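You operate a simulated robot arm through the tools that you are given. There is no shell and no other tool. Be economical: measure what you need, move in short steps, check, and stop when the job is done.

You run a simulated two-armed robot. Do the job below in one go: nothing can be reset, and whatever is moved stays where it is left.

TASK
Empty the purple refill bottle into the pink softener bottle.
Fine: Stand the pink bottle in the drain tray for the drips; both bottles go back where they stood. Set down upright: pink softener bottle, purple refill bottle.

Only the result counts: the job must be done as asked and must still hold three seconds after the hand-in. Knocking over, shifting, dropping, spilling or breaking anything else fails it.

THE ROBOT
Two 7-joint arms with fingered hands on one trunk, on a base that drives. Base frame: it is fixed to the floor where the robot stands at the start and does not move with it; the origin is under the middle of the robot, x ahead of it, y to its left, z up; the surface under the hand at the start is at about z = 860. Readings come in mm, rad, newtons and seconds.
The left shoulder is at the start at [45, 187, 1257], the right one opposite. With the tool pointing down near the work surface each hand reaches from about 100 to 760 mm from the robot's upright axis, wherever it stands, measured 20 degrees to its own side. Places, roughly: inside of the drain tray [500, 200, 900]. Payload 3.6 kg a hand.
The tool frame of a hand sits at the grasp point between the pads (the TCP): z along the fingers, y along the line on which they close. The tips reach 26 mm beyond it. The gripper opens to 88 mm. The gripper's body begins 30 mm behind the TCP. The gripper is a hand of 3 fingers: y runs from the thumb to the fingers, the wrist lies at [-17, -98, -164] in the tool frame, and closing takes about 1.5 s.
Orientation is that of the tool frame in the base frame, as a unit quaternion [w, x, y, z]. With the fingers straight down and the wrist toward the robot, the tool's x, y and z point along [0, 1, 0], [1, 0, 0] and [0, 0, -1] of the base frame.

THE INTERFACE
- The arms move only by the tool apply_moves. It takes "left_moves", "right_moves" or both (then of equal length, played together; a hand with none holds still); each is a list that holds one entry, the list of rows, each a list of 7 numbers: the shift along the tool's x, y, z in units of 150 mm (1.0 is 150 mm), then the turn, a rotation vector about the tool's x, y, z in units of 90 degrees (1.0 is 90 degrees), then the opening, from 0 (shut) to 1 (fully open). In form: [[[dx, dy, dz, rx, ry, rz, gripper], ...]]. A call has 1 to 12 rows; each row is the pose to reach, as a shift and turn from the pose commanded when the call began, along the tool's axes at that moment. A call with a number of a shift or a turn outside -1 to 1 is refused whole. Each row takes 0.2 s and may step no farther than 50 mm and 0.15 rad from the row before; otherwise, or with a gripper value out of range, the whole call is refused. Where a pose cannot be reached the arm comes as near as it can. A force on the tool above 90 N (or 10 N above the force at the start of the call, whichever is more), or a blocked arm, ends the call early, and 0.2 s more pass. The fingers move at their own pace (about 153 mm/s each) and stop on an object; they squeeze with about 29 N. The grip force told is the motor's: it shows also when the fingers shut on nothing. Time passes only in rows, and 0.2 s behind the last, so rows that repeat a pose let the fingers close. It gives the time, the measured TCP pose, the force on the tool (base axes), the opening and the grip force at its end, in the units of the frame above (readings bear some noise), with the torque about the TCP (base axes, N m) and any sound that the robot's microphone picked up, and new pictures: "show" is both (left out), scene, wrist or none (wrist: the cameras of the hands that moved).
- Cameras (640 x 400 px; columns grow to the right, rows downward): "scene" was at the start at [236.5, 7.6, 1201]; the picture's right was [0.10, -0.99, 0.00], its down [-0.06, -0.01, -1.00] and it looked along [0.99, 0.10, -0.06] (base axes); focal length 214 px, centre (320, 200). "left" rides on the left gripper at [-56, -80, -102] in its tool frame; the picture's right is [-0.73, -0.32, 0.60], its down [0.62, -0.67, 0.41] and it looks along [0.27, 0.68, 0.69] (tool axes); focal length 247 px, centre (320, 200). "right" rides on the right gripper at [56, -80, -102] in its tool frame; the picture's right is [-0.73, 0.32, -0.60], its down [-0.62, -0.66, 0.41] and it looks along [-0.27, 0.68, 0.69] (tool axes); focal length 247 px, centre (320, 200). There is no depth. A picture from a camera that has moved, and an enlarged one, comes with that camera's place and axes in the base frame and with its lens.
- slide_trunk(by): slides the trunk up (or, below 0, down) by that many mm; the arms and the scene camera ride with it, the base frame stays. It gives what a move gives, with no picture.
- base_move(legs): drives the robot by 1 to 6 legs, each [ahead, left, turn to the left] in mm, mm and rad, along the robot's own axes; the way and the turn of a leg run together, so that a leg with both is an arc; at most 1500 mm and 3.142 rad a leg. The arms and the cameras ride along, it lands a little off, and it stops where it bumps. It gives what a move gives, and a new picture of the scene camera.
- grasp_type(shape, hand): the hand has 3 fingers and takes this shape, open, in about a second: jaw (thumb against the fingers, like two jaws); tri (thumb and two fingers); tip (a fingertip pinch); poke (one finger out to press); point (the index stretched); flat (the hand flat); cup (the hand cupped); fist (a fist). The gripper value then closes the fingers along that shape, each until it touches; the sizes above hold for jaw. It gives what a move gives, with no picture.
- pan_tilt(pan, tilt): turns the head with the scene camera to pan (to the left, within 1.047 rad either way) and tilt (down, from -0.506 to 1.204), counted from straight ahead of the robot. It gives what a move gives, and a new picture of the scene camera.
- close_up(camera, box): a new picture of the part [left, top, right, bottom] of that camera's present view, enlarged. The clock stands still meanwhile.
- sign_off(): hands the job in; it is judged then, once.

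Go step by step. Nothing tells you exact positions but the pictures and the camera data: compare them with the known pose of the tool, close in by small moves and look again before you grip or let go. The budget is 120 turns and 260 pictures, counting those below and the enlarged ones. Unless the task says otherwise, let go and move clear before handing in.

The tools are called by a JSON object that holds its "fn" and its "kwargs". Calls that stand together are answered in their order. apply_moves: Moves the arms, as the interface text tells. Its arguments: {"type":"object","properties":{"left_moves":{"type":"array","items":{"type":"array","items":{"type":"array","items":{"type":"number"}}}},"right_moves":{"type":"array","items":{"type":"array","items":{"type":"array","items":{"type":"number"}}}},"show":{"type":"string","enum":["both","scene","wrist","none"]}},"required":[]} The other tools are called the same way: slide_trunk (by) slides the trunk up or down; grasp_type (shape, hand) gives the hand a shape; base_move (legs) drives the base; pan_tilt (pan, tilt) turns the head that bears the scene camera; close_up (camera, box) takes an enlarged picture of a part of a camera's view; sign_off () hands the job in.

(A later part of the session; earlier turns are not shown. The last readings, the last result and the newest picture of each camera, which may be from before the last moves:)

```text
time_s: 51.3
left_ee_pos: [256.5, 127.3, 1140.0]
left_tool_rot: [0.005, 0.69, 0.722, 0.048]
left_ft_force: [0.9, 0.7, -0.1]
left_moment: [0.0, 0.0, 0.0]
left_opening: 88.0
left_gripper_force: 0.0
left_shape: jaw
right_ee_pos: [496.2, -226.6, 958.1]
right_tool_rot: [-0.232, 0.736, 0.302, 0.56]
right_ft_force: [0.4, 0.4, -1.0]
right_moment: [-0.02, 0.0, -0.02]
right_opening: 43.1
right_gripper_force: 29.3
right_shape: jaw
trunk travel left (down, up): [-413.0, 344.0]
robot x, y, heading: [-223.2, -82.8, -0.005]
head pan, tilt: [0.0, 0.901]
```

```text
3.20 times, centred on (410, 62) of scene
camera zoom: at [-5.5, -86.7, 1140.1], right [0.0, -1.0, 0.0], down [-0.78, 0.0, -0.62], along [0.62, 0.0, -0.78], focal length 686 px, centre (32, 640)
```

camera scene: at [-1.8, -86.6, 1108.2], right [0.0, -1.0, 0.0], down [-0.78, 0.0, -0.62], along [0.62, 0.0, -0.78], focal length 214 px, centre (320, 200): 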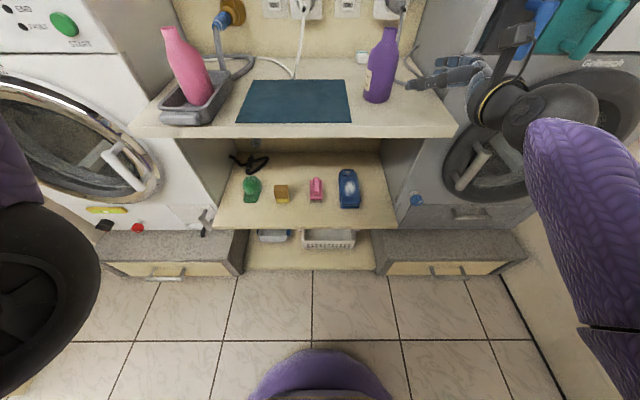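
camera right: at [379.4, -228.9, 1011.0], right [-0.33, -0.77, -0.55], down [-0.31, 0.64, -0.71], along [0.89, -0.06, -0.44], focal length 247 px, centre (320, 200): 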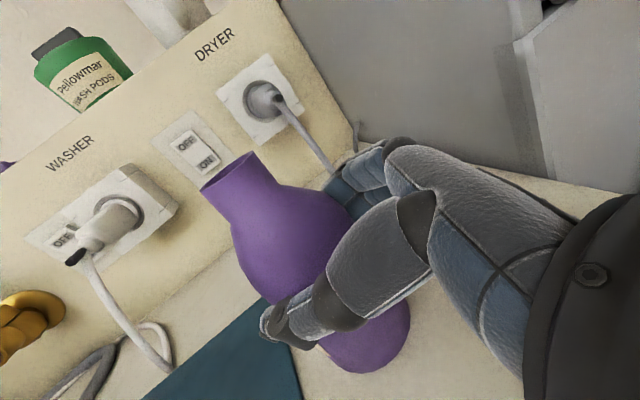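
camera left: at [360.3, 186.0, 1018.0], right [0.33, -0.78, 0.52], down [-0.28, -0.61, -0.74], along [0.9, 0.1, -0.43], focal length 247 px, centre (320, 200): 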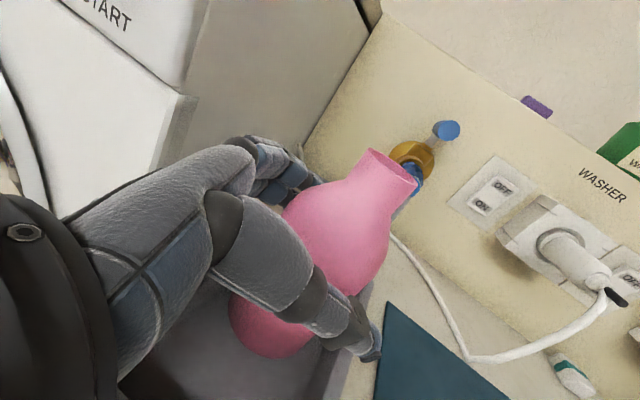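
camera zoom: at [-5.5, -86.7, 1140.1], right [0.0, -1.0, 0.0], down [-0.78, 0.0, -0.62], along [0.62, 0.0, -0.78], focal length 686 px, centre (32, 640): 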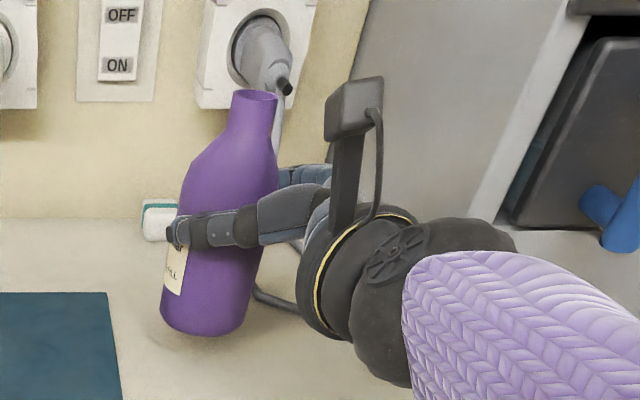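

Lifted and steady. Raise more, back off slightly, and drive left to near the tray.

{"fn": "slide_trunk", "kwargs": {"by": 120}}

{"fn": "base_move", "kwargs": {"legs": [[-20, 310, 0]]}}

{"fn": "close_up", "kwargs": {"camera": "scene", "box": [310, 0, 470, 120]}}

{"fn": "close_up", "kwargs": {"camera": "right", "box": [0, 0, 640, 400]}}

```text
time_s: 52.8
left_ee_pos: [257.1, 127.8, 1260.1]
left_tool_rot: [0.006, 0.69, 0.722, 0.047]
left_ft_force: [0.3, 0.7, -0.2]
left_moment: [-0.01, 0.0, 0.01]
left_opening: 87.7
left_gripper_force: 0.1
left_shape: jaw
right_ee_pos: [493.4, -226.6, 1079.6]
right_tool_rot: [-0.232, 0.736, 0.301, 0.56]
right_ft_force: [0.3, -0.7, -1.1]
right_moment: [-0.06, -0.03, 0.01]
right_opening: 43.3
right_gripper_force: 28.8
right_shape: jaw
trunk travel left (down, up): [-533.0, 224.0]
robot x, y, heading: [-227.4, -82.5, -0.007]
head pan, tilt: [0.0, 0.901]
```

```text
time_s: 54.9
left_ee_pos: [238.6, 439.2, 1260.1]
left_tool_rot: [0.007, 0.691, 0.722, 0.047]
left_ft_force: [0.3, 0.6, -0.7]
left_moment: [0.02, 0.02, 0.0]
left_opening: 87.9
left_gripper_force: 0.0
left_shape: jaw
right_ee_pos: [477.2, 84.2, 1079.2]
right_tool_rot: [-0.232, 0.736, 0.301, 0.559]
right_ft_force: [0.3, -0.1, -1.1]
right_moment: [-0.04, 0.02, 0.01]
right_opening: 43.2
right_gripper_force: 29.4
right_shape: jaw
trunk travel left (down, up): [-533.0, 224.0]
robot x, y, heading: [-243.5, 228.9, -0.006]
head pan, tilt: [0.0, 0.901]
camera scene: at [-33.3, 225.2, 1265.5], right [-0.01, -1.0, 0.0], down [-0.78, 0.0, -0.62], along [0.62, 0.0, -0.78], focal length 214 px, centre (320, 200)
```

scene: 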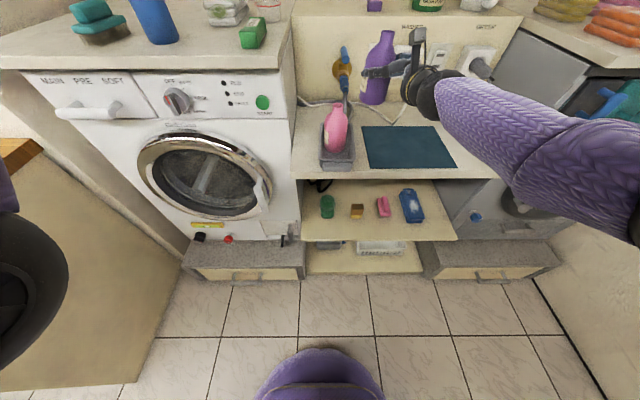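

```text
3.33 times, centred on (390, 60) of scene
camera zoom: at [-33.3, 225.2, 1265.5], right [-0.01, -1.0, 0.0], down [-0.78, 0.0, -0.62], along [0.62, 0.0, -0.78], focal length 715 px, centre (87, 667)
```

zoom: 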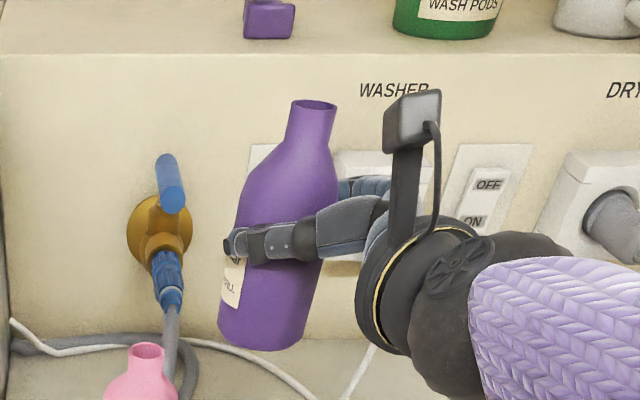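

```text
1.00 times, centred on (320, 200) of right (not enlarged: the box is as wide or as high as the picture)
camera zoom: at [360.2, 81.7, 1160.6], right [-0.33, -0.77, -0.55], down [-0.31, 0.64, -0.71], along [0.89, -0.06, -0.44], focal length 247 px, centre (320, 200)
```

zoom: 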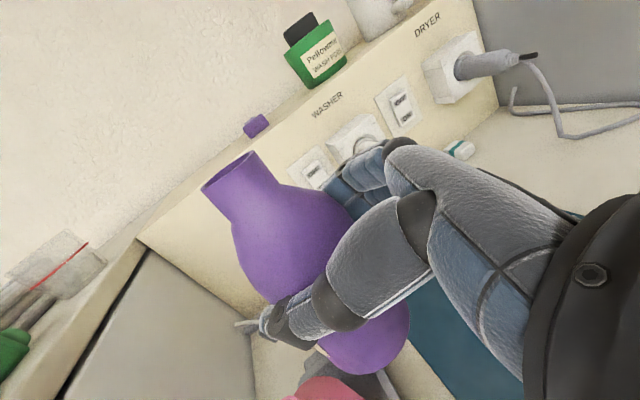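

Pink mouth ≈ [466,180,1001]; purple mouth sits [-13,13,68] from the tool. I'll tilt the purple 45° to the left first, with the mouth kept just right of and above the pink mouth.

{"fn": "apply_moves", "kwargs": {"right_moves": [[[-0.053, -0.016, 0.034, -0.016, -0.0585, -0.057, 0.3], [-0.106, -0.031, 0.068, -0.032, -0.117, -0.114, 0.3], [-0.158, -0.047, 0.102, -0.0485, -0.1755, -0.171, 0.3], [-0.211, -0.062, 0.136, -0.065, -0.234, -0.228, 0.3], [-0.264, -0.078, 0.17, -0.081, -0.2925, -0.285, 0.3], [-0.317, -0.093, 0.204, -0.097, -0.351, -0.3415, 0.3]]], "show": "wrist"}}

{"fn": "close_up", "kwargs": {"camera": "scene", "box": [290, 40, 470, 160]}}

```text
time_s: 56.3
left_ee_pos: [238.0, 436.5, 1260.6]
left_tool_rot: [0.005, 0.691, 0.722, 0.049]
left_ft_force: [-0.6, 0.2, 0.3]
left_moment: [0.0, -0.03, 0.0]
left_opening: 87.7
left_gripper_force: 0.0
left_shape: jaw
right_ee_pos: [484.8, 51.2, 1045.5]
right_tool_rot: [0.067, 0.77, 0.492, 0.402]
right_ft_force: [-0.1, -0.9, -1.2]
right_moment: [0.01, 0.01, -0.04]
right_opening: 43.2
right_gripper_force: 29.1
right_shape: jaw
right hand out of reach, approached as far as the arm can: row 5, 6
trunk travel left (down, up): [-533.0, 224.0]
robot x, y, heading: [-245.7, 225.9, -0.003]
head pan, tilt: [0.0, 0.901]
camera right: at [369.3, 107.2, 1104.6], right [-0.33, -0.93, 0.15], down [-0.31, -0.05, -0.95], along [0.89, -0.36, -0.27], focal length 247 px, centre (320, 200)
```

right: 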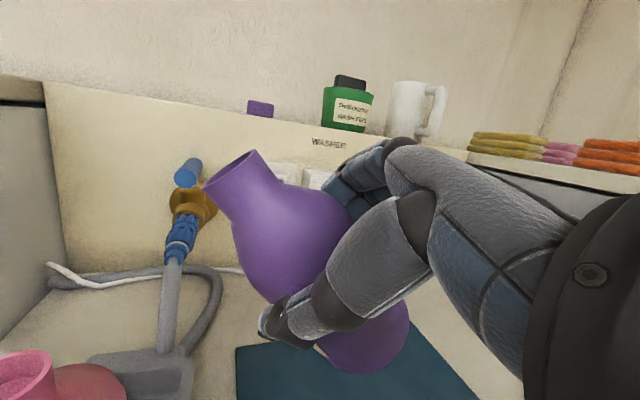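

```text
3.33 times, centred on (380, 100) of scene
camera zoom: at [-33.0, 223.5, 1265.4], right [-0.01, -1.0, 0.0], down [-0.78, 0.0, -0.62], along [0.62, 0.0, -0.78], focal length 715 px, centre (120, 533)
```

zoom: 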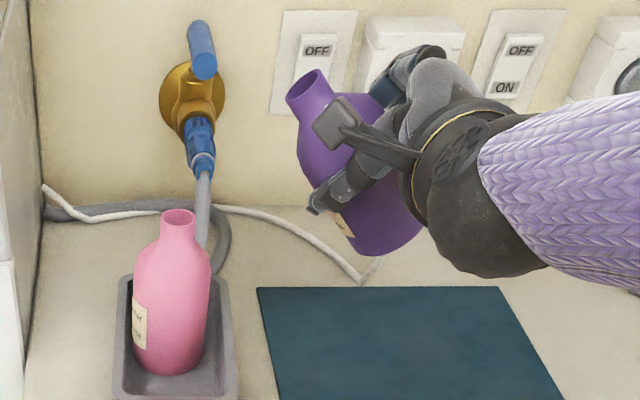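

The arm wants its shoulder more directly behind for this roll. I'll let the hand shift right relative to the robot, then drive the base left to compensate.

{"fn": "apply_moves", "kwargs": {"right_moves": [[[-0.171, 0.106, -0.062, 0, 0, 0, 0.3], [-0.342, 0.213, -0.123, 0, 0, 0, 0.3], [-0.513, 0.319, -0.185, 0, 0, 0, 0.3], [-0.513, 0.319, -0.185, 0, 0, 0, 0.3]]], "show": "none"}}

```text
time_s: 57.3
left_ee_pos: [239.1, 439.0, 1261.4]
left_tool_rot: [0.006, 0.69, 0.722, 0.048]
left_ft_force: [0.4, 0.1, -0.3]
left_moment: [0.01, 0.02, 0.01]
left_opening: 87.9
left_gripper_force: 0.0
left_shape: jaw
right_ee_pos: [487.4, -43.2, 1045.1]
right_tool_rot: [0.067, 0.77, 0.491, 0.402]
right_ft_force: [0.4, -0.6, -0.3]
right_moment: [-0.01, 0.0, 0.01]
right_opening: 43.4
right_gripper_force: 29.0
right_shape: jaw
right hand out of reach, approached as far as the arm can: row 2, 3, 4
trunk travel left (down, up): [-533.0, 224.0]
robot x, y, heading: [-245.3, 227.8, -0.007]
head pan, tilt: [0.0, 0.901]
```

I need to know which posture allows a full pour. I'll back off and test the mirrored motion with the empty left arm in free space.

{"fn": "base_move", "kwargs": {"legs": [[-260, 0, 0]]}}

{"fn": "apply_moves", "kwargs": {"left_moves": [[[0, 0.2, 0.15, 0, 0, 0, 1], [0, 0.4, 0.3, 0, 0, 0, 1], [0, 0.6, 0.45, 0, 0, 0, 1], [0, 0.8, 0.6, 0, 0, 0, 1], [0, 1.0, 0.75, 0, 0, 0, 1]]], "show": "none"}}

```text
time_s: 59.2
left_ee_pos: [-22.4, 439.8, 1261.4]
left_tool_rot: [0.006, 0.69, 0.722, 0.048]
left_ft_force: [-0.2, -0.5, 0.1]
left_moment: [-0.01, -0.03, 0.0]
left_opening: 88.1
left_gripper_force: 0.0
left_shape: jaw
right_ee_pos: [228.3, -42.2, 1044.4]
right_tool_rot: [0.067, 0.77, 0.491, 0.402]
right_ft_force: [-0.3, -0.3, -1.6]
right_moment: [0.01, 0.0, -0.01]
right_opening: 43.2
right_gripper_force: 28.8
right_shape: jaw
trunk travel left (down, up): [-533.0, 224.0]
robot x, y, heading: [-507.1, 228.2, -0.006]
head pan, tilt: [0.0, 0.901]
camera scene: at [-293.9, 225.6, 1265.6], right [-0.01, -1.0, 0.0], down [-0.78, 0.0, -0.62], along [0.62, 0.0, -0.78], focal length 214 px, centre (320, 200)
```

scene: 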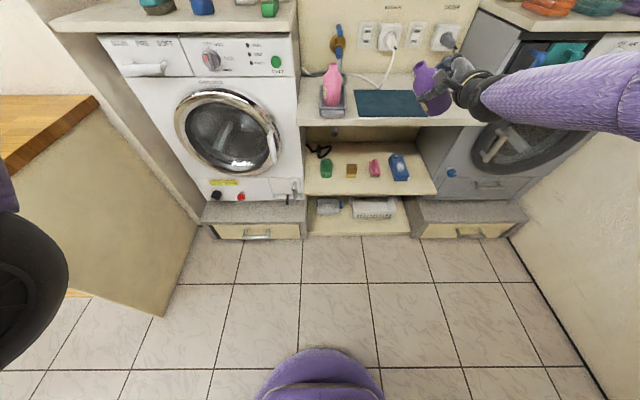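

```text
time_s: 60.4
left_ee_pos: [139.5, 453.1, 1160.3]
left_tool_rot: [0.006, 0.69, 0.722, 0.047]
left_ft_force: [0.0, -0.3, -1.0]
left_moment: [0.02, -0.04, 0.02]
left_opening: 87.7
left_gripper_force: 0.0
left_shape: jaw
right_ee_pos: [228.9, -42.5, 1044.1]
right_tool_rot: [0.067, 0.769, 0.491, 0.403]
right_ft_force: [-0.5, 0.3, -1.4]
right_moment: [0.0, -0.01, -0.04]
right_opening: 43.3
right_gripper_force: 28.9
right_shape: jaw
trunk travel left (down, up): [-533.0, 224.0]
robot x, y, heading: [-504.8, 225.5, -0.004]
head pan, tilt: [0.0, 0.901]
```

Now test the extra 60° of over-tilt with the left hand from fingers-down.

{"fn": "apply_moves", "kwargs": {"left_moves": [[[0, 0, 0, 0, 0.085, 0, 1], [0, 0, 0, 0, 0.17, 0, 1], [0, 0, 0, 0, 0.255, 0, 1], [0, 0, 0, 0, 0.34, 0, 1], [0, 0, 0, 0, 0.425, 0, 1], [0, 0, 0, 0, 0.51, 0, 1], [0, 0, 0, 0, 0.595, 0, 1], [0, 0, 0, 0, 0.667, 0, 1]]], "show": "none"}}

```text
time_s: 62.2
left_ee_pos: [137.0, 453.6, 1162.3]
left_tool_rot: [-0.357, 0.573, 0.628, 0.388]
left_ft_force: [0.2, 0.3, 0.1]
left_moment: [0.02, -0.04, 0.0]
left_opening: 88.0
left_gripper_force: 0.1
left_shape: jaw
right_ee_pos: [228.5, -41.2, 1044.9]
right_tool_rot: [0.066, 0.769, 0.492, 0.403]
right_ft_force: [0.3, -0.5, -1.2]
right_moment: [-0.01, -0.01, -0.02]
right_opening: 43.0
right_gripper_force: 29.0
right_shape: jaw
trunk travel left (down, up): [-533.0, 224.0]
robot x, y, heading: [-505.2, 233.6, -0.004]
head pan, tilt: [0.0, 0.901]
```

Over-tilt to 150° works cleanly in this family of poses. Test the other end with the left hand: back through fingers-down to 40° tilt.

{"fn": "apply_moves", "kwargs": {"left_moves": [[[0, 0, 0, 0, -0.09, 0, 1], [0, 0, 0, 0, -0.18, 0, 1], [0, 0, 0, 0, -0.27, 0, 1], [0, 0, 0, 0, -0.36, 0, 1], [0, 0, 0, 0, -0.45, 0, 1], [0, 0, 0, 0, -0.54, 0, 1], [0, 0, 0, 0, -0.63, 0, 1], [0, 0, 0, 0, -0.72, 0, 1], [0, 0, 0, 0, -0.81, 0, 1], [0, 0, 0, 0, -0.9, 0, 1], [0, 0, 0, 0, -0.99, 0, 1]]], "show": "none"}}

{"fn": "apply_moves", "kwargs": {"left_moves": [[[0, 0, 0, 0, -0.08, 0, 1], [0, 0, 0, 0, -0.16, 0, 1], [0, 0, 0, 0, -0.24, 0, 1]]], "show": "none"}}

```text
time_s: 64.6
left_ee_pos: [137.2, 453.8, 1160.7]
left_tool_rot: [0.188, 0.68, 0.697, -0.127]
left_ft_force: [0.3, 0.7, -0.6]
left_moment: [0.02, -0.03, 0.02]
left_opening: 87.9
left_gripper_force: 0.2
left_shape: jaw
right_ee_pos: [227.1, -41.7, 1045.2]
right_tool_rot: [0.068, 0.769, 0.492, 0.403]
right_ft_force: [0.1, -0.8, -2.0]
right_moment: [-0.02, 0.02, 0.0]
right_opening: 43.4
right_gripper_force: 29.2
right_shape: jaw
trunk travel left (down, up): [-533.0, 224.0]
robot x, y, heading: [-504.6, 228.3, -0.008]
head pan, tilt: [0.0, 0.901]
```

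```text
time_s: 65.4
left_ee_pos: [136.6, 452.6, 1161.9]
left_tool_rot: [0.314, 0.644, 0.65, -0.253]
left_ft_force: [-0.5, 0.2, -0.7]
left_moment: [0.02, 0.01, 0.01]
left_opening: 88.1
left_gripper_force: 0.1
left_shape: jaw
right_ee_pos: [226.4, -42.0, 1045.4]
right_tool_rot: [0.067, 0.769, 0.492, 0.403]
right_ft_force: [-0.6, 0.0, -2.0]
right_moment: [0.0, -0.01, 0.02]
right_opening: 43.4
right_gripper_force: 29.0
right_shape: jaw
trunk travel left (down, up): [-533.0, 224.0]
robot x, y, heading: [-506.9, 229.4, -0.003]
head pan, tilt: [0.0, 0.901]
```

Left-arm test shows the whole tilt range works at that spot. Now I bring the right hand to the mirrored spot, spinning the hand about the bottle's axis while holding the 45° tilt.

{"fn": "apply_moves", "kwargs": {"right_moves": [[[0.08, -0.025, -0.117, 0.069, 0, -0.0195, 0.3], [0.16, -0.049, -0.233, 0.139, -0.001, -0.039, 0.3], [0.24, -0.074, -0.35, 0.208, -0.001, -0.0585, 0.3], [0.319, -0.098, -0.467, 0.277, -0.001, -0.078, 0.3], [0.399, -0.123, -0.583, 0.346, -0.002, -0.0975, 0.3], [0.479, -0.147, -0.7, 0.416, -0.002, -0.117, 0.3], [0.559, -0.172, -0.817, 0.485, -0.0025, -0.1365, 0.3], [0.559, -0.172, -0.817, 0.485, -0.0025, -0.1365, 0.3]]], "show": "both"}}

```text
time_s: 67.2
left_ee_pos: [137.2, 453.4, 1160.7]
left_tool_rot: [0.315, 0.644, 0.65, -0.252]
left_ft_force: [0.1, 0.2, 0.1]
left_moment: [0.0, 0.01, 0.01]
left_opening: 88.0
left_gripper_force: 0.0
left_shape: jaw
right_ee_pos: [205.4, -6.2, 1149.2]
right_tool_rot: [-0.182, 0.684, 0.683, 0.179]
right_ft_force: [-1.0, -0.6, -1.5]
right_moment: [0.0, 0.04, -0.02]
right_opening: 43.2
right_gripper_force: 28.9
right_shape: jaw
right hand out of reach, approached as far as the arm can: row 1, 2, 3, 4, 5, 6, 7, 8
trunk travel left (down, up): [-533.0, 224.0]
robot x, y, heading: [-501.5, 227.6, -0.003]
head pan, tilt: [0.0, 0.901]
camera scene: at [-292.6, 225.6, 1265.4], right [-0.01, -1.0, 0.0], down [-0.78, 0.0, -0.62], along [0.62, 0.0, -0.78], focal length 214 px, centre (320, 200)
camera right: at [125.2, -8.0, 1266.1], right [0.32, -0.93, 0.16], down [-0.67, -0.34, -0.66], along [0.67, 0.11, -0.73], focal length 247 px, centre (320, 200)
```

scene: 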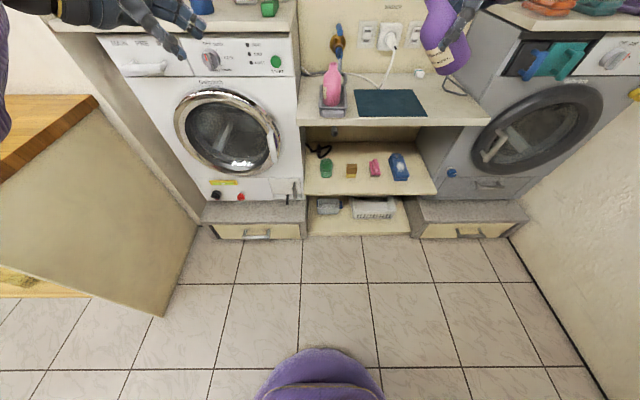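
right: 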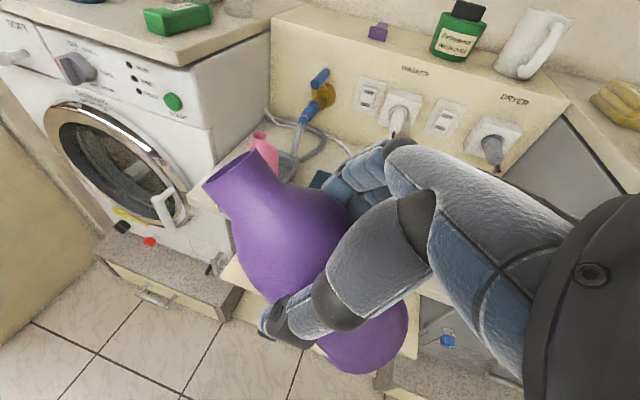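

Orientation is exactly as wanted (45° tilt). Shift back toward the robot to the tested spot.

{"fn": "apply_moves", "kwargs": {"right_moves": [[[0, -0.145, 0, 0, 0, 0, 0.3], [0, -0.29, 0, 0, 0, 0, 0.3], [0, -0.433, 0, 0, 0, 0, 0.3], [0, -0.433, 0, 0, 0, 0, 0.3]]], "show": "none"}}

```text
time_s: 68.2
left_ee_pos: [135.9, 453.6, 1161.3]
left_tool_rot: [0.315, 0.645, 0.65, -0.252]
left_ft_force: [0.2, -0.2, -0.4]
left_moment: [0.02, 0.0, -0.02]
left_opening: 87.6
left_gripper_force: 0.0
left_shape: jaw
right_ee_pos: [202.9, -12.0, 1140.8]
right_tool_rot: [-0.181, 0.684, 0.683, 0.18]
right_ft_force: [0.0, 0.3, -2.0]
right_moment: [0.01, 0.01, 0.01]
right_opening: 43.2
right_gripper_force: 29.2
right_shape: jaw
right hand out of reach, approached as far as the arm can: row 1, 2, 3, 4
trunk travel left (down, up): [-533.0, 224.0]
robot x, y, heading: [-503.4, 228.9, -0.005]
head pan, tilt: [0.0, 0.901]
```

I suspect the commanded point lies left of what's reachable; I'll move the command back to match the measured side.

{"fn": "apply_moves", "kwargs": {"right_moves": [[[-0.09, 0.12, -0.07, 0, 0, 0, 0.3], [-0.18, 0.24, -0.14, 0, 0, 0, 0.3], [-0.27, 0.36, -0.21, 0, 0, 0, 0.3], [-0.36, 0.48, -0.282, 0, 0, 0, 0.3], [-0.36, 0.48, -0.282, 0, 0, 0, 0.3]]], "show": "none"}}

```text
time_s: 69.4
left_ee_pos: [137.6, 453.6, 1161.4]
left_tool_rot: [0.315, 0.645, 0.649, -0.252]
left_ft_force: [-0.2, 0.2, 0.6]
left_moment: [0.01, -0.01, 0.0]
left_opening: 87.9
left_gripper_force: 0.1
left_shape: jaw
right_ee_pos: [198.8, -66.6, 1157.5]
right_tool_rot: [-0.181, 0.684, 0.684, 0.18]
right_ft_force: [-0.3, -0.2, -1.8]
right_moment: [-0.01, -0.02, -0.01]
right_opening: 43.4
right_gripper_force: 28.9
right_shape: jaw
right hand out of reach, approached as far as the arm can: row 1, 2, 3, 4, 5
trunk travel left (down, up): [-533.0, 224.0]
robot x, y, heading: [-505.6, 228.3, -0.004]
head pan, tilt: [0.0, 0.901]
```

x seems limited in this arm branch. I'll test with the left whether fully upright (another 24°) is reachable at its spot in the good branch.

{"fn": "apply_moves", "kwargs": {"left_moves": [[[0, 0, 0, 0, -0.09, 0, 1], [0, 0, 0, 0, -0.18, 0, 1], [0, 0, 0, 0, -0.27, 0, 1], [0, 0, 0, 0, -0.27, 0, 1]]], "show": "none"}}

```text
time_s: 70.4
left_ee_pos: [137.1, 453.9, 1160.2]
left_tool_rot: [0.446, 0.576, 0.569, -0.382]
left_ft_force: [-0.3, -0.7, 0.6]
left_moment: [-0.01, 0.02, -0.01]
left_opening: 87.9
left_gripper_force: 0.1
left_shape: jaw
right_ee_pos: [197.3, -66.6, 1157.7]
right_tool_rot: [-0.18, 0.685, 0.683, 0.181]
right_ft_force: [-0.5, 0.0, -0.1]
right_moment: [0.01, 0.01, 0.0]
right_opening: 43.1
right_gripper_force: 29.4
right_shape: jaw
trunk travel left (down, up): [-533.0, 224.0]
robot x, y, heading: [-501.8, 230.5, -0.007]
head pan, tilt: [0.0, 0.901]
```

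The left reaches everything from upright to 150° there. I'll bring the right back to the upright side-grasp orientation near its mirrored spot, then redo the sequence from there.

{"fn": "apply_moves", "kwargs": {"right_moves": [[[0.015, 0, 0, -0.0505, 0.059, 0.04, 0.3], [0.03, 0, 0, -0.101, 0.119, 0.0795, 0.3], [0.045, 0, 0, -0.1515, 0.178, 0.119, 0.3], [0.06, 0, 0, -0.202, 0.2375, 0.159, 0.3], [0.075, 0, 0, -0.2525, 0.297, 0.199, 0.3], [0.09, 0, 0, -0.303, 0.356, 0.2385, 0.3], [0.105, 0, 0, -0.3535, 0.416, 0.278, 0.3], [0.12, 0, 0, -0.404, 0.475, 0.318, 0.3], [0.12, 0, 0, -0.404, 0.475, 0.318, 0.3]]], "show": "none"}}

```text
time_s: 72.4
left_ee_pos: [136.7, 452.6, 1161.4]
left_tool_rot: [0.444, 0.577, 0.569, -0.382]
left_ft_force: [0.9, -0.8, 0.0]
left_moment: [0.0, 0.0, 0.03]
left_opening: 87.7
left_gripper_force: 0.2
left_shape: jaw
right_ee_pos: [258.1, -60.9, 1140.0]
right_tool_rot: [-0.234, 0.736, 0.301, 0.56]
right_ft_force: [0.7, -0.1, -1.9]
right_moment: [0.01, 0.04, -0.03]
right_opening: 43.3
right_gripper_force: 29.0
right_shape: jaw
right hand out of reach, approached as far as the arm can: row 1, 2, 3, 4, 5, 6, 7, 8, 9
trunk travel left (down, up): [-533.0, 224.0]
robot x, y, heading: [-506.3, 228.5, -0.005]
head pan, tilt: [0.0, 0.901]
```

Upright again. I'll command the known-good relative pose from the grasp to recover a healthy branch.

{"fn": "apply_moves", "kwargs": {"right_moves": [[[-0.082, -0.01, 0.213, 0, 0, 0, 0.3], [-0.164, -0.02, 0.426, 0, 0, 0, 0.3], [-0.245, -0.03, 0.638, 0, 0, 0, 0.3], [-0.327, -0.04, 0.851, 0, 0, 0, 0.3], [-0.327, -0.04, 0.851, 0, 0, 0, 0.3], [-0.327, -0.04, 0.851, 0, 0, 0, 0.3]]], "show": "scene"}}

```text
time_s: 73.8
left_ee_pos: [136.9, 453.6, 1160.2]
left_tool_rot: [0.445, 0.577, 0.569, -0.382]
left_ft_force: [-0.5, -0.3, 0.3]
left_moment: [-0.01, -0.03, 0.01]
left_opening: 87.8
left_gripper_force: 0.0
left_shape: jaw
right_ee_pos: [249.2, 34.6, 1106.7]
right_tool_rot: [-0.232, 0.736, 0.301, 0.56]
right_ft_force: [0.9, 0.9, -1.2]
right_moment: [-0.01, 0.0, 0.0]
right_opening: 43.1
right_gripper_force: 29.0
right_shape: jaw
right hand out of reach, approached as far as the arm can: row 1, 2, 3, 4, 5, 6
trunk travel left (down, up): [-533.0, 224.0]
robot x, y, heading: [-504.0, 226.0, -0.0]
head pan, tilt: [0.0, 0.901]
camera scene: at [-292.8, 226.2, 1265.4], right [-0.01, -1.0, 0.0], down [-0.78, 0.0, -0.62], along [0.62, 0.0, -0.78], focal length 214 px, centre (320, 200)
```

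scene: 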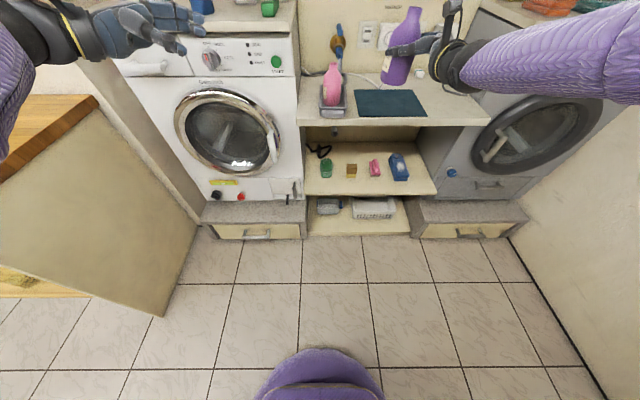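

The right elbow is swung out wide. I'll re-sync the command to the measured pose and see if the arm is free there.

{"fn": "apply_moves", "kwargs": {"right_moves": [[[0.08, 0.2, -0.058, 0, 0, 0, 0.3], [0.163, 0.4, -0.116, 0, 0, 0, 0.3], [0.163, 0.4, -0.116, 0, 0, 0, 0.3]]], "show": "none"}}

```text
time_s: 74.6
left_ee_pos: [136.5, 453.0, 1160.9]
left_tool_rot: [0.444, 0.577, 0.57, -0.381]
left_ft_force: [-0.2, 0.2, 0.6]
left_moment: [0.0, 0.03, 0.03]
left_opening: 88.0
left_gripper_force: 0.0
left_shape: jaw
right_ee_pos: [262.4, 10.3, 1137.9]
right_tool_rot: [-0.233, 0.737, 0.3, 0.559]
right_ft_force: [0.6, -0.1, -1.0]
right_moment: [0.0, -0.05, 0.01]
right_opening: 43.0
right_gripper_force: 29.1
right_shape: jaw
right hand out of reach, approached as far as the arm can: row 1, 2, 3
trunk travel left (down, up): [-533.0, 224.0]
robot x, y, heading: [-502.5, 232.6, -0.006]
head pan, tilt: [0.0, 0.901]
```

It looks like the right arm is stuck near full stretch (straight elbow). I'll pull the command well up and in to unbend it.

{"fn": "apply_moves", "kwargs": {"right_moves": [[[0.3, 0.0, -0.08, 0, 0, 0, 0.3], [0.55, 0.0, -0.15, 0, 0, 0, 0.3], [0.8, 0.0, -0.21, 0, 0, 0, 0.3], [0.78, -0.15, -0.4, 0, 0, 0, 0.3], [0.76, -0.3, -0.6, 0, 0, 0, 0.3], [0.72, -0.45, -0.8, 0, 0, 0, 0.3], [0.67, -0.58, -0.97, 0, 0, 0, 0.3], [0.67, -0.58, -0.97, 0, 0, 0, 0.3], [0.67, -0.58, -0.97, 0, 0, 0, 0.3]]], "show": "scene"}}

```text
time_s: 76.6
left_ee_pos: [137.4, 453.9, 1161.3]
left_tool_rot: [0.444, 0.577, 0.569, -0.382]
left_ft_force: [-0.2, -0.1, 0.3]
left_moment: [-0.02, 0.01, 0.03]
left_opening: 87.8
left_gripper_force: 0.1
left_shape: jaw
right_ee_pos: [293.8, -6.7, 1243.0]
right_tool_rot: [-0.233, 0.735, 0.302, 0.56]
right_ft_force: [-0.2, -0.5, -0.6]
right_moment: [-0.03, 0.03, -0.03]
right_opening: 43.1
right_gripper_force: 29.3
right_shape: jaw
right hand out of reach, approached as far as the arm can: row 1, 2, 3, 4, 5, 6, 7, 8, 9
trunk travel left (down, up): [-533.0, 224.0]
robot x, y, heading: [-501.5, 231.1, -0.006]
head pan, tilt: [0.0, 0.901]
camera scene: at [-292.8, 225.8, 1265.4], right [-0.01, -1.0, 0.0], down [-0.78, 0.0, -0.62], along [0.62, 0.0, -0.78], focal length 214 px, centre (320, 200)
```

scene: 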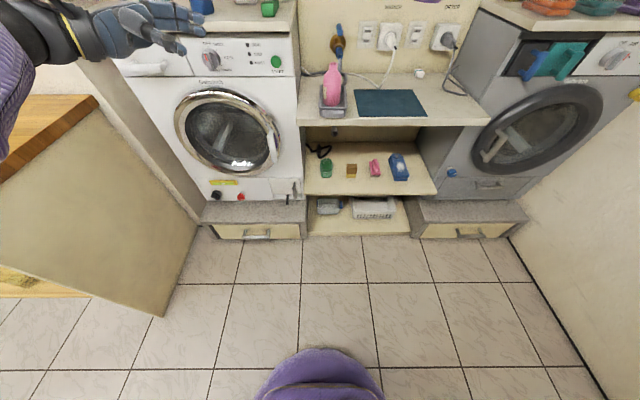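

Still fully stretched. Try sweeping the command inward across the body, which should flex the elbow.

{"fn": "apply_moves", "kwargs": {"right_moves": [[[-0.115, -0.177, 0.214, 0, 0, 0, 0.3], [-0.229, -0.354, 0.428, 0, 0, 0, 0.3], [-0.344, -0.53, 0.641, 0, 0, 0, 0.3], [-0.458, -0.707, 0.855, 0, 0, 0, 0.3], [-0.458, -0.707, 0.855, 0, 0, 0, 0.3], [-0.458, -0.707, 0.855, 0, 0, 0, 0.3]]], "show": "none"}}

```text
time_s: 78.0
left_ee_pos: [137.7, 453.4, 1160.4]
left_tool_rot: [0.444, 0.577, 0.569, -0.382]
left_ft_force: [-0.4, 0.0, -0.1]
left_moment: [0.01, 0.06, -0.03]
left_opening: 87.8
left_gripper_force: 0.0
left_shape: jaw
right_ee_pos: [257.3, 140.1, 1159.4]
right_tool_rot: [-0.223, 0.735, 0.317, 0.556]
right_ft_force: [0.0, -2.3, -3.8]
right_moment: [0.05, -0.03, 0.11]
right_opening: 43.0
right_gripper_force: 28.8
right_shape: jaw
right hand out of reach, approached as far as the arm can: row 1, 2, 3, 4, 5, 6
trunk travel left (down, up): [-533.0, 224.0]
robot x, y, heading: [-505.0, 230.0, -0.004]
head pan, tilt: [0.0, 0.901]
```

The arm stays stretched with the bottle held upright. Safest is to put purple back on the counter, reset the arm and re-grasp with a better geometry. First bring the hand to the right again.

{"fn": "apply_moves", "kwargs": {"right_moves": [[[-0.01, 0.25, 0, 0, 0, 0, 0.3], [-0.02, 0.5, 0, 0, 0, 0, 0.3], [-0.02, 0.75, 0, 0, 0, 0, 0.3], [-0.02, 0.95, 0, 0, 0, 0, 0.3]]], "show": "none"}}

{"fn": "apply_moves", "kwargs": {"right_moves": [[[-0.01, 0.25, 0, 0, 0, 0, 0.3], [-0.01, 0.5, 0, 0, 0, 0, 0.3], [-0.01, 0.55, 0.1, 0, 0, 0, 0.3], [-0.01, 0.55, 0.1, 0, 0, 0, 0.3]]], "show": "scene"}}

```text
time_s: 79.0
left_ee_pos: [136.1, 452.8, 1160.1]
left_tool_rot: [0.444, 0.577, 0.57, -0.381]
left_ft_force: [0.5, -0.2, -0.5]
left_moment: [0.0, 0.03, 0.02]
left_opening: 87.6
left_gripper_force: 0.0
left_shape: jaw
right_ee_pos: [277.8, 45.9, 1177.1]
right_tool_rot: [-0.233, 0.736, 0.301, 0.559]
right_ft_force: [0.4, -0.1, -1.0]
right_moment: [-0.05, -0.02, 0.02]
right_opening: 43.2
right_gripper_force: 28.9
right_shape: jaw
right hand out of reach, approached as far as the arm can: row 1, 2, 3, 4
trunk travel left (down, up): [-533.0, 224.0]
robot x, y, heading: [-502.0, 227.5, 0.001]
head pan, tilt: [0.0, 0.901]
```

```text
time_s: 80.0
left_ee_pos: [136.9, 452.5, 1159.5]
left_tool_rot: [0.444, 0.578, 0.569, -0.382]
left_ft_force: [-0.1, -0.4, -0.8]
left_moment: [0.03, -0.04, -0.05]
left_opening: 87.5
left_gripper_force: 0.0
left_shape: jaw
right_ee_pos: [280.9, 1.5, 1186.9]
right_tool_rot: [-0.233, 0.736, 0.302, 0.559]
right_ft_force: [0.1, -0.6, -1.4]
right_moment: [-0.01, -0.03, -0.03]
right_opening: 43.1
right_gripper_force: 29.0
right_shape: jaw
right hand out of reach, approached as far as the arm can: row 1, 2, 3, 4
trunk travel left (down, up): [-533.0, 224.0]
robot x, y, heading: [-503.7, 229.8, -0.003]
head pan, tilt: [0.0, 0.901]
camera scene: at [-292.8, 225.7, 1265.4], right [-0.01, -1.0, 0.0], down [-0.78, 0.0, -0.62], along [0.62, 0.0, -0.78], focal length 214 px, centre (320, 200)
```

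scene: 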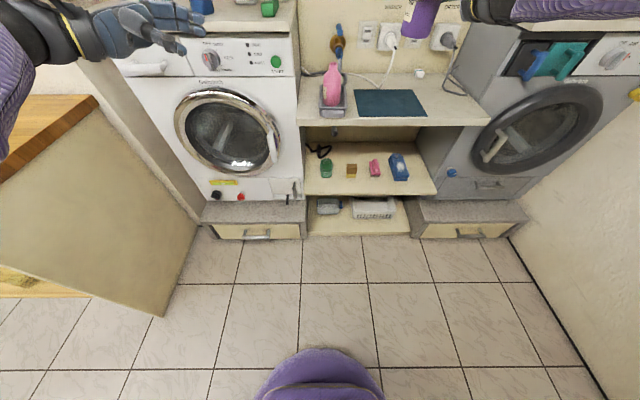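

Purple is upright and steady. Before driving, raise and pull back the left hand so it stays clear of the tray.

{"fn": "apply_moves", "kwargs": {"left_moves": [[[-0.213, -0.116, -0.077, 0, 0, 0, 1], [-0.426, -0.232, -0.154, 0, 0, 0, 1], [-0.64, -0.348, -0.23, 0, 0, 0, 1], [-0.853, -0.464, -0.307, 0, 0, 0, 1]]], "show": "none"}}

{"fn": "base_move", "kwargs": {"legs": [[0, -235, 0], [150, 0, 0]]}}

```text
time_s: 81.0
left_ee_pos: [55.7, 453.8, 1290.8]
left_tool_rot: [0.444, 0.577, 0.569, -0.383]
left_ft_force: [-0.1, 0.7, 0.7]
left_moment: [0.01, 0.0, 0.04]
left_opening: 87.9
left_gripper_force: 0.0
left_shape: jaw
right_ee_pos: [280.9, 1.0, 1187.6]
right_tool_rot: [-0.233, 0.736, 0.302, 0.559]
right_ft_force: [0.3, 0.7, -1.2]
right_moment: [-0.02, 0.02, -0.02]
right_opening: 43.2
right_gripper_force: 28.8
right_shape: jaw
trunk travel left (down, up): [-533.0, 224.0]
robot x, y, heading: [-502.0, 228.5, -0.007]
head pan, tilt: [0.0, 0.901]
```

```text
time_s: 83.7
left_ee_pos: [206.6, 217.6, 1290.3]
left_tool_rot: [0.444, 0.577, 0.569, -0.383]
left_ft_force: [-0.2, 0.3, 0.5]
left_moment: [-0.04, 0.01, -0.02]
left_opening: 87.7
left_gripper_force: 0.0
left_shape: jaw
right_ee_pos: [429.9, -234.3, 1186.5]
right_tool_rot: [-0.233, 0.736, 0.3, 0.56]
right_ft_force: [0.5, 0.2, -2.0]
right_moment: [0.02, 0.01, 0.0]
right_opening: 43.3
right_gripper_force: 28.8
right_shape: jaw
trunk travel left (down, up): [-533.0, 224.0]
robot x, y, heading: [-354.7, -4.5, -0.005]
head pan, tilt: [0.0, 0.901]
camera scene: at [-143.5, -10.1, 1265.2], right [-0.01, -1.0, 0.0], down [-0.78, 0.0, -0.62], along [0.62, 0.0, -0.78], focal length 214 px, centre (320, 200)
```

scene: 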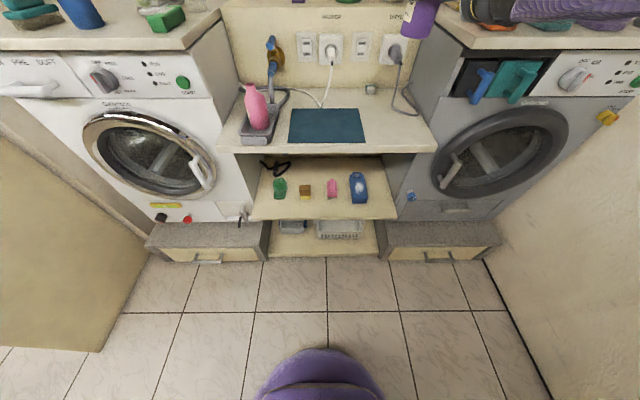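

Lowering in stages: trunk down 150, then forward.

{"fn": "slide_trunk", "kwargs": {"by": -170}}

{"fn": "base_move", "kwargs": {"legs": [[70, 0, 0]]}}

{"fn": "close_up", "kwargs": {"camera": "scene", "box": [330, 0, 510, 130]}}

```text
time_s: 85.6
left_ee_pos: [204.9, 218.6, 1119.7]
left_tool_rot: [0.445, 0.577, 0.569, -0.382]
left_ft_force: [0.0, 1.4, -0.6]
left_moment: [0.01, -0.03, -0.02]
left_opening: 88.0
left_gripper_force: 0.0
left_shape: jaw
right_ee_pos: [440.0, -234.4, 971.2]
right_tool_rot: [-0.242, 0.752, 0.295, 0.538]
right_ft_force: [0.4, -0.5, -0.7]
right_moment: [0.0, 0.0, 0.01]
right_opening: 43.2
right_gripper_force: 28.8
right_shape: jaw
trunk travel left (down, up): [-363.0, 394.0]
robot x, y, heading: [-358.0, -5.7, -0.004]
head pan, tilt: [0.0, 0.901]
```

```text
time_s: 86.6
left_ee_pos: [277.1, 217.4, 1118.1]
left_tool_rot: [0.444, 0.576, 0.569, -0.383]
left_ft_force: [0.4, 0.0, -0.9]
left_moment: [0.01, 0.0, -0.04]
left_opening: 88.0
left_gripper_force: 0.1
left_shape: jaw
right_ee_pos: [512.7, -235.1, 968.9]
right_tool_rot: [-0.243, 0.753, 0.294, 0.537]
right_ft_force: [0.6, -0.4, -0.9]
right_moment: [-0.04, -0.01, 0.0]
right_opening: 43.0
right_gripper_force: 29.3
right_shape: jaw
trunk travel left (down, up): [-363.0, 394.0]
robot x, y, heading: [-284.9, -7.3, -0.009]
head pan, tilt: [0.0, 0.901]
camera scene: at [-58.6, -10.6, 1086.6], right [-0.01, -1.0, 0.0], down [-0.78, 0.0, -0.62], along [0.62, 0.0, -0.78], focal length 214 px, centre (320, 200)
```

scene: 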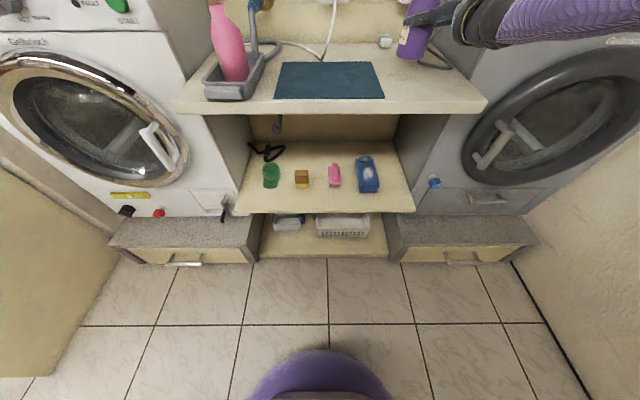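

```text
3.08 times, centred on (420, 65) of scene
camera zoom: at [-58.6, -10.6, 1086.6], right [-0.01, -1.0, 0.0], down [-0.78, 0.0, -0.62], along [0.62, 0.0, -0.78], focal length 660 px, centre (12, 615)
```

zoom: 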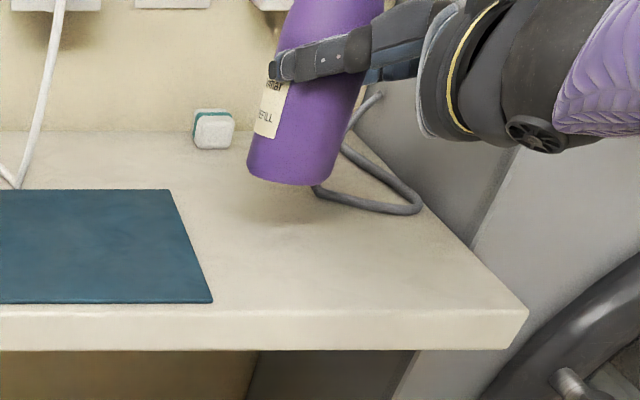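

The arm settled lower with 3.5° lean but no contact. Hold a moment to see whether it converges now.

{"fn": "apply_moves", "kwargs": {"right_moves": [[[0, 0, 0, 0, 0, 0, 0.3], [0, 0, 0, 0, 0, 0, 0.3], [0, 0, 0, 0, 0, 0, 0.3]]], "show": "none"}}

```text
time_s: 87.4
left_ee_pos: [275.3, 217.4, 1121.2]
left_tool_rot: [0.445, 0.577, 0.569, -0.381]
left_ft_force: [-0.4, -0.3, 0.6]
left_moment: [0.04, 0.0, 0.0]
left_opening: 88.0
left_gripper_force: 0.1
left_shape: jaw
right_ee_pos: [510.3, -234.9, 971.0]
right_tool_rot: [-0.242, 0.753, 0.294, 0.537]
right_ft_force: [0.3, -0.4, -1.2]
right_moment: [-0.02, -0.03, 0.01]
right_opening: 43.3
right_gripper_force: 29.1
right_shape: jaw
trunk travel left (down, up): [-363.0, 394.0]
robot x, y, heading: [-284.3, -8.1, -0.012]
head pan, tilt: [0.0, 0.901]
```

No out-of-reach flag now. Test whether it moves inward: 40 mm back.

{"fn": "apply_moves", "kwargs": {"right_moves": [[[-0.034, -0.094, -0.089, 0, 0, 0, 0.3], [-0.067, -0.188, -0.178, 0, 0, 0, 0.3], [-0.067, -0.188, -0.178, 0, 0, 0, 0.3]]], "show": "none"}}

```text
time_s: 88.2
left_ee_pos: [274.9, 217.3, 1120.5]
left_tool_rot: [0.444, 0.578, 0.568, -0.382]
left_ft_force: [0.3, -0.2, 0.6]
left_moment: [0.03, -0.05, 0.02]
left_opening: 87.8
left_gripper_force: 0.1
left_shape: jaw
right_ee_pos: [504.6, -237.4, 956.3]
right_tool_rot: [-0.244, 0.752, 0.295, 0.537]
right_ft_force: [-0.2, -0.4, -1.4]
right_moment: [-0.04, -0.01, 0.0]
right_opening: 43.2
right_gripper_force: 29.0
right_shape: jaw
right hand out of reach, approached as far as the arm can: row 1, 2, 3
trunk travel left (down, up): [-363.0, 394.0]
robot x, y, heading: [-288.3, -4.9, -0.007]
head pan, tilt: [0.0, 0.901]
```

Still stretched, so I'll set the bottle down here. Lower the trunk a bit and look.

{"fn": "slide_trunk", "kwargs": {"by": -16}}

{"fn": "close_up", "kwargs": {"camera": "scene", "box": [350, 0, 490, 90]}}

```text
time_s: 88.9
left_ee_pos: [275.0, 217.3, 1104.3]
left_tool_rot: [0.444, 0.577, 0.569, -0.382]
left_ft_force: [-0.6, -0.1, 0.4]
left_moment: [0.03, -0.02, 0.0]
left_opening: 87.7
left_gripper_force: 0.1
left_shape: jaw
right_ee_pos: [506.5, -235.9, 935.6]
right_tool_rot: [-0.242, 0.754, 0.293, 0.536]
right_ft_force: [-0.1, -0.7, -1.7]
right_moment: [-0.02, 0.0, 0.01]
right_opening: 43.0
right_gripper_force: 28.9
right_shape: jaw
trunk travel left (down, up): [-347.0, 410.0]
robot x, y, heading: [-286.3, -10.7, -0.004]
head pan, tilt: [0.0, 0.901]
```

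```text
4.44 times, centred on (420, 45) of scene
camera zoom: at [-58.6, -10.5, 1070.0], right [-0.01, -1.0, 0.0], down [-0.78, 0.0, -0.62], along [0.62, 0.0, -0.78], focal length 953 px, centre (-124, 889)
```

zoom: 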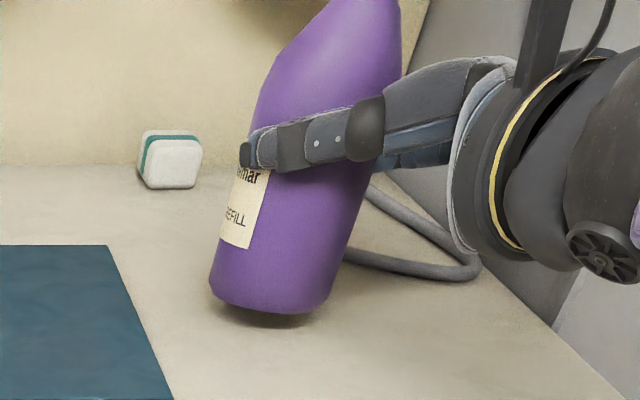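

Slightly too far forward/right; adjust the base a touch, then lower to contact.

{"fn": "base_move", "kwargs": {"legs": [[-10, 6, 0]]}}

{"fn": "slide_trunk", "kwargs": {"by": -4}}

{"fn": "close_up", "kwargs": {"camera": "scene", "box": [350, 0, 490, 90]}}

```text
time_s: 89.6
left_ee_pos: [264.5, 224.5, 1104.5]
left_tool_rot: [0.444, 0.578, 0.568, -0.382]
left_ft_force: [-0.5, 0.3, 0.4]
left_moment: [0.0, 0.01, 0.03]
left_opening: 87.8
left_gripper_force: 0.0
left_shape: jaw
right_ee_pos: [495.7, -229.7, 935.5]
right_tool_rot: [-0.243, 0.754, 0.293, 0.535]
right_ft_force: [0.4, 0.6, -1.8]
right_moment: [-0.02, -0.01, -0.01]
right_opening: 43.0
right_gripper_force: 29.6
right_shape: jaw
trunk travel left (down, up): [-347.0, 410.0]
robot x, y, heading: [-291.9, 0.2, -0.005]
head pan, tilt: [0.0, 0.901]
camera scene: at [-68.8, -3.9, 1070.1], right [-0.01, -1.0, 0.0], down [-0.78, 0.0, -0.62], along [0.62, 0.0, -0.78], focal length 214 px, centre (320, 200)
```

scene: 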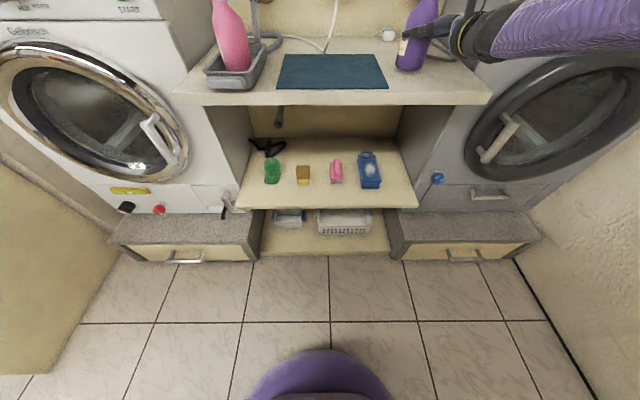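

```text
time_s: 90.1
left_ee_pos: [265.7, 224.1, 1100.0]
left_tool_rot: [0.443, 0.577, 0.57, -0.382]
left_ft_force: [-0.6, 0.4, 0.0]
left_moment: [0.0, -0.01, -0.01]
left_opening: 87.8
left_gripper_force: 0.1
left_shape: jaw
right_ee_pos: [497.3, -230.7, 931.0]
right_tool_rot: [-0.243, 0.753, 0.294, 0.535]
right_ft_force: [-0.4, 0.2, 0.8]
right_moment: [-0.01, 0.02, 0.02]
right_opening: 43.4
right_gripper_force: 28.9
right_shape: jaw
trunk travel left (down, up): [-343.0, 414.0]
robot x, y, heading: [-291.6, 0.9, -0.008]
head pan, tilt: [0.0, 0.901]
```

```text
4.44 times, centred on (420, 45) of scene
camera zoom: at [-67.4, -4.5, 1065.5], right [-0.01, -1.0, 0.0], down [-0.78, 0.0, -0.62], along [0.62, 0.0, -0.78], focal length 953 px, centre (-124, 889)
```

zoom: 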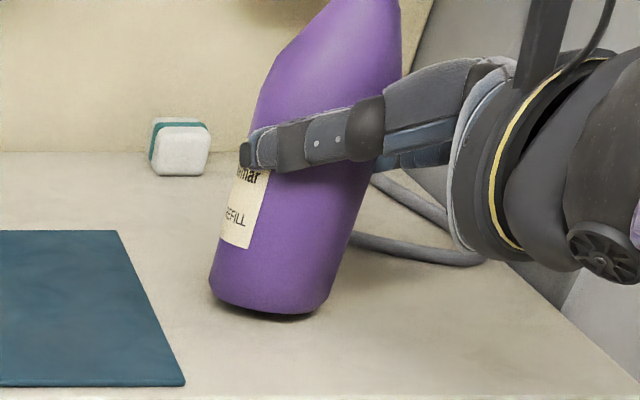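

Back edge touches. Press 2 mm to level it, then release.

{"fn": "slide_trunk", "kwargs": {"by": -2}}

{"fn": "apply_moves", "kwargs": {"right_moves": [[[0, 0, 0, 0, 0, 0, 0.5], [0, 0, 0, 0, 0, 0, 0.6], [0, 0, 0, 0, 0, 0, 0.75], [0, 0, 0, 0, 0, 0, 0.9], [0, 0, 0, 0, 0, 0, 1], [0, 0, 0, 0, 0, 0, 1]]], "show": "wrist"}}

{"fn": "close_up", "kwargs": {"camera": "scene", "box": [350, 0, 490, 90]}}

```text
time_s: 90.7
left_ee_pos: [264.8, 223.6, 1098.8]
left_tool_rot: [0.444, 0.577, 0.569, -0.382]
left_ft_force: [0.0, 0.5, 1.0]
left_moment: [0.02, -0.02, -0.02]
left_opening: 88.1
left_gripper_force: 0.1
left_shape: jaw
right_ee_pos: [498.7, -231.0, 929.0]
right_tool_rot: [-0.243, 0.753, 0.294, 0.537]
right_ft_force: [-0.8, 0.6, 4.4]
right_moment: [-0.04, -0.04, 0.02]
right_opening: 43.3
right_gripper_force: 28.9
right_shape: jaw
trunk travel left (down, up): [-341.0, 416.0]
robot x, y, heading: [-298.1, -1.0, -0.007]
head pan, tilt: [0.0, 0.901]
```

```text
time_s: 92.1
left_ee_pos: [266.1, 223.9, 1098.4]
left_tool_rot: [0.445, 0.577, 0.568, -0.383]
left_ft_force: [0.6, 0.1, -0.4]
left_moment: [-0.01, 0.02, -0.03]
left_opening: 87.8
left_gripper_force: 0.2
left_shape: jaw
right_ee_pos: [498.0, -231.0, 927.4]
right_tool_rot: [-0.244, 0.754, 0.293, 0.535]
right_ft_force: [0.3, -0.8, 0.5]
right_moment: [-0.01, -0.01, -0.02]
right_opening: 87.8
right_gripper_force: 0.0
right_shape: jaw
trunk travel left (down, up): [-341.0, 416.0]
robot x, y, heading: [-296.5, -0.7, -0.005]
head pan, tilt: [0.0, 0.901]
camera right: at [388.0, -233.1, 1016.9], right [-0.36, -0.77, -0.53], down [-0.35, 0.64, -0.68], along [0.86, -0.06, -0.5], focal length 247 px, centre (320, 200)
```

right: 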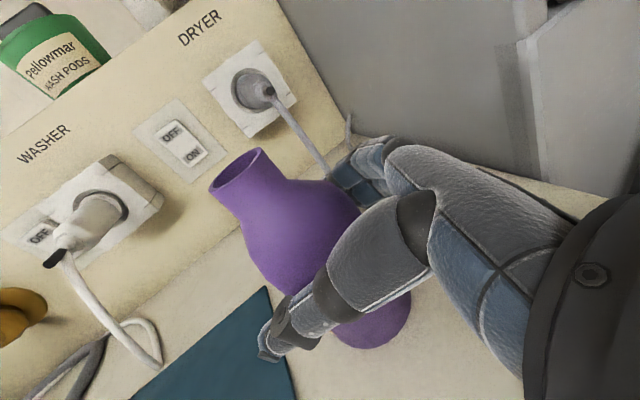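

```text
4.44 times, centred on (420, 45) of scene
camera zoom: at [-67.1, -4.4, 1063.4], right [-0.01, -1.0, 0.0], down [-0.78, 0.0, -0.62], along [0.62, 0.0, -0.78], focal length 953 px, centre (-124, 889)
```

zoom: 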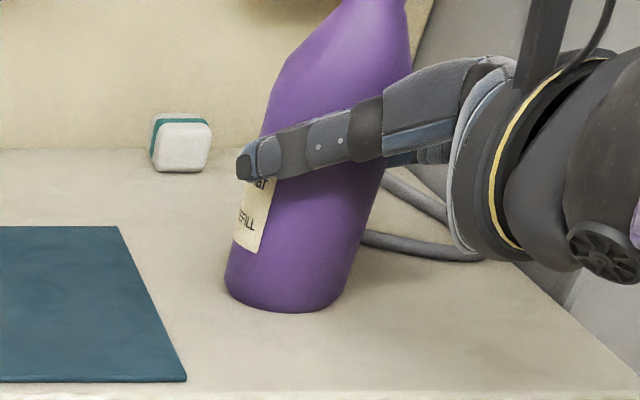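

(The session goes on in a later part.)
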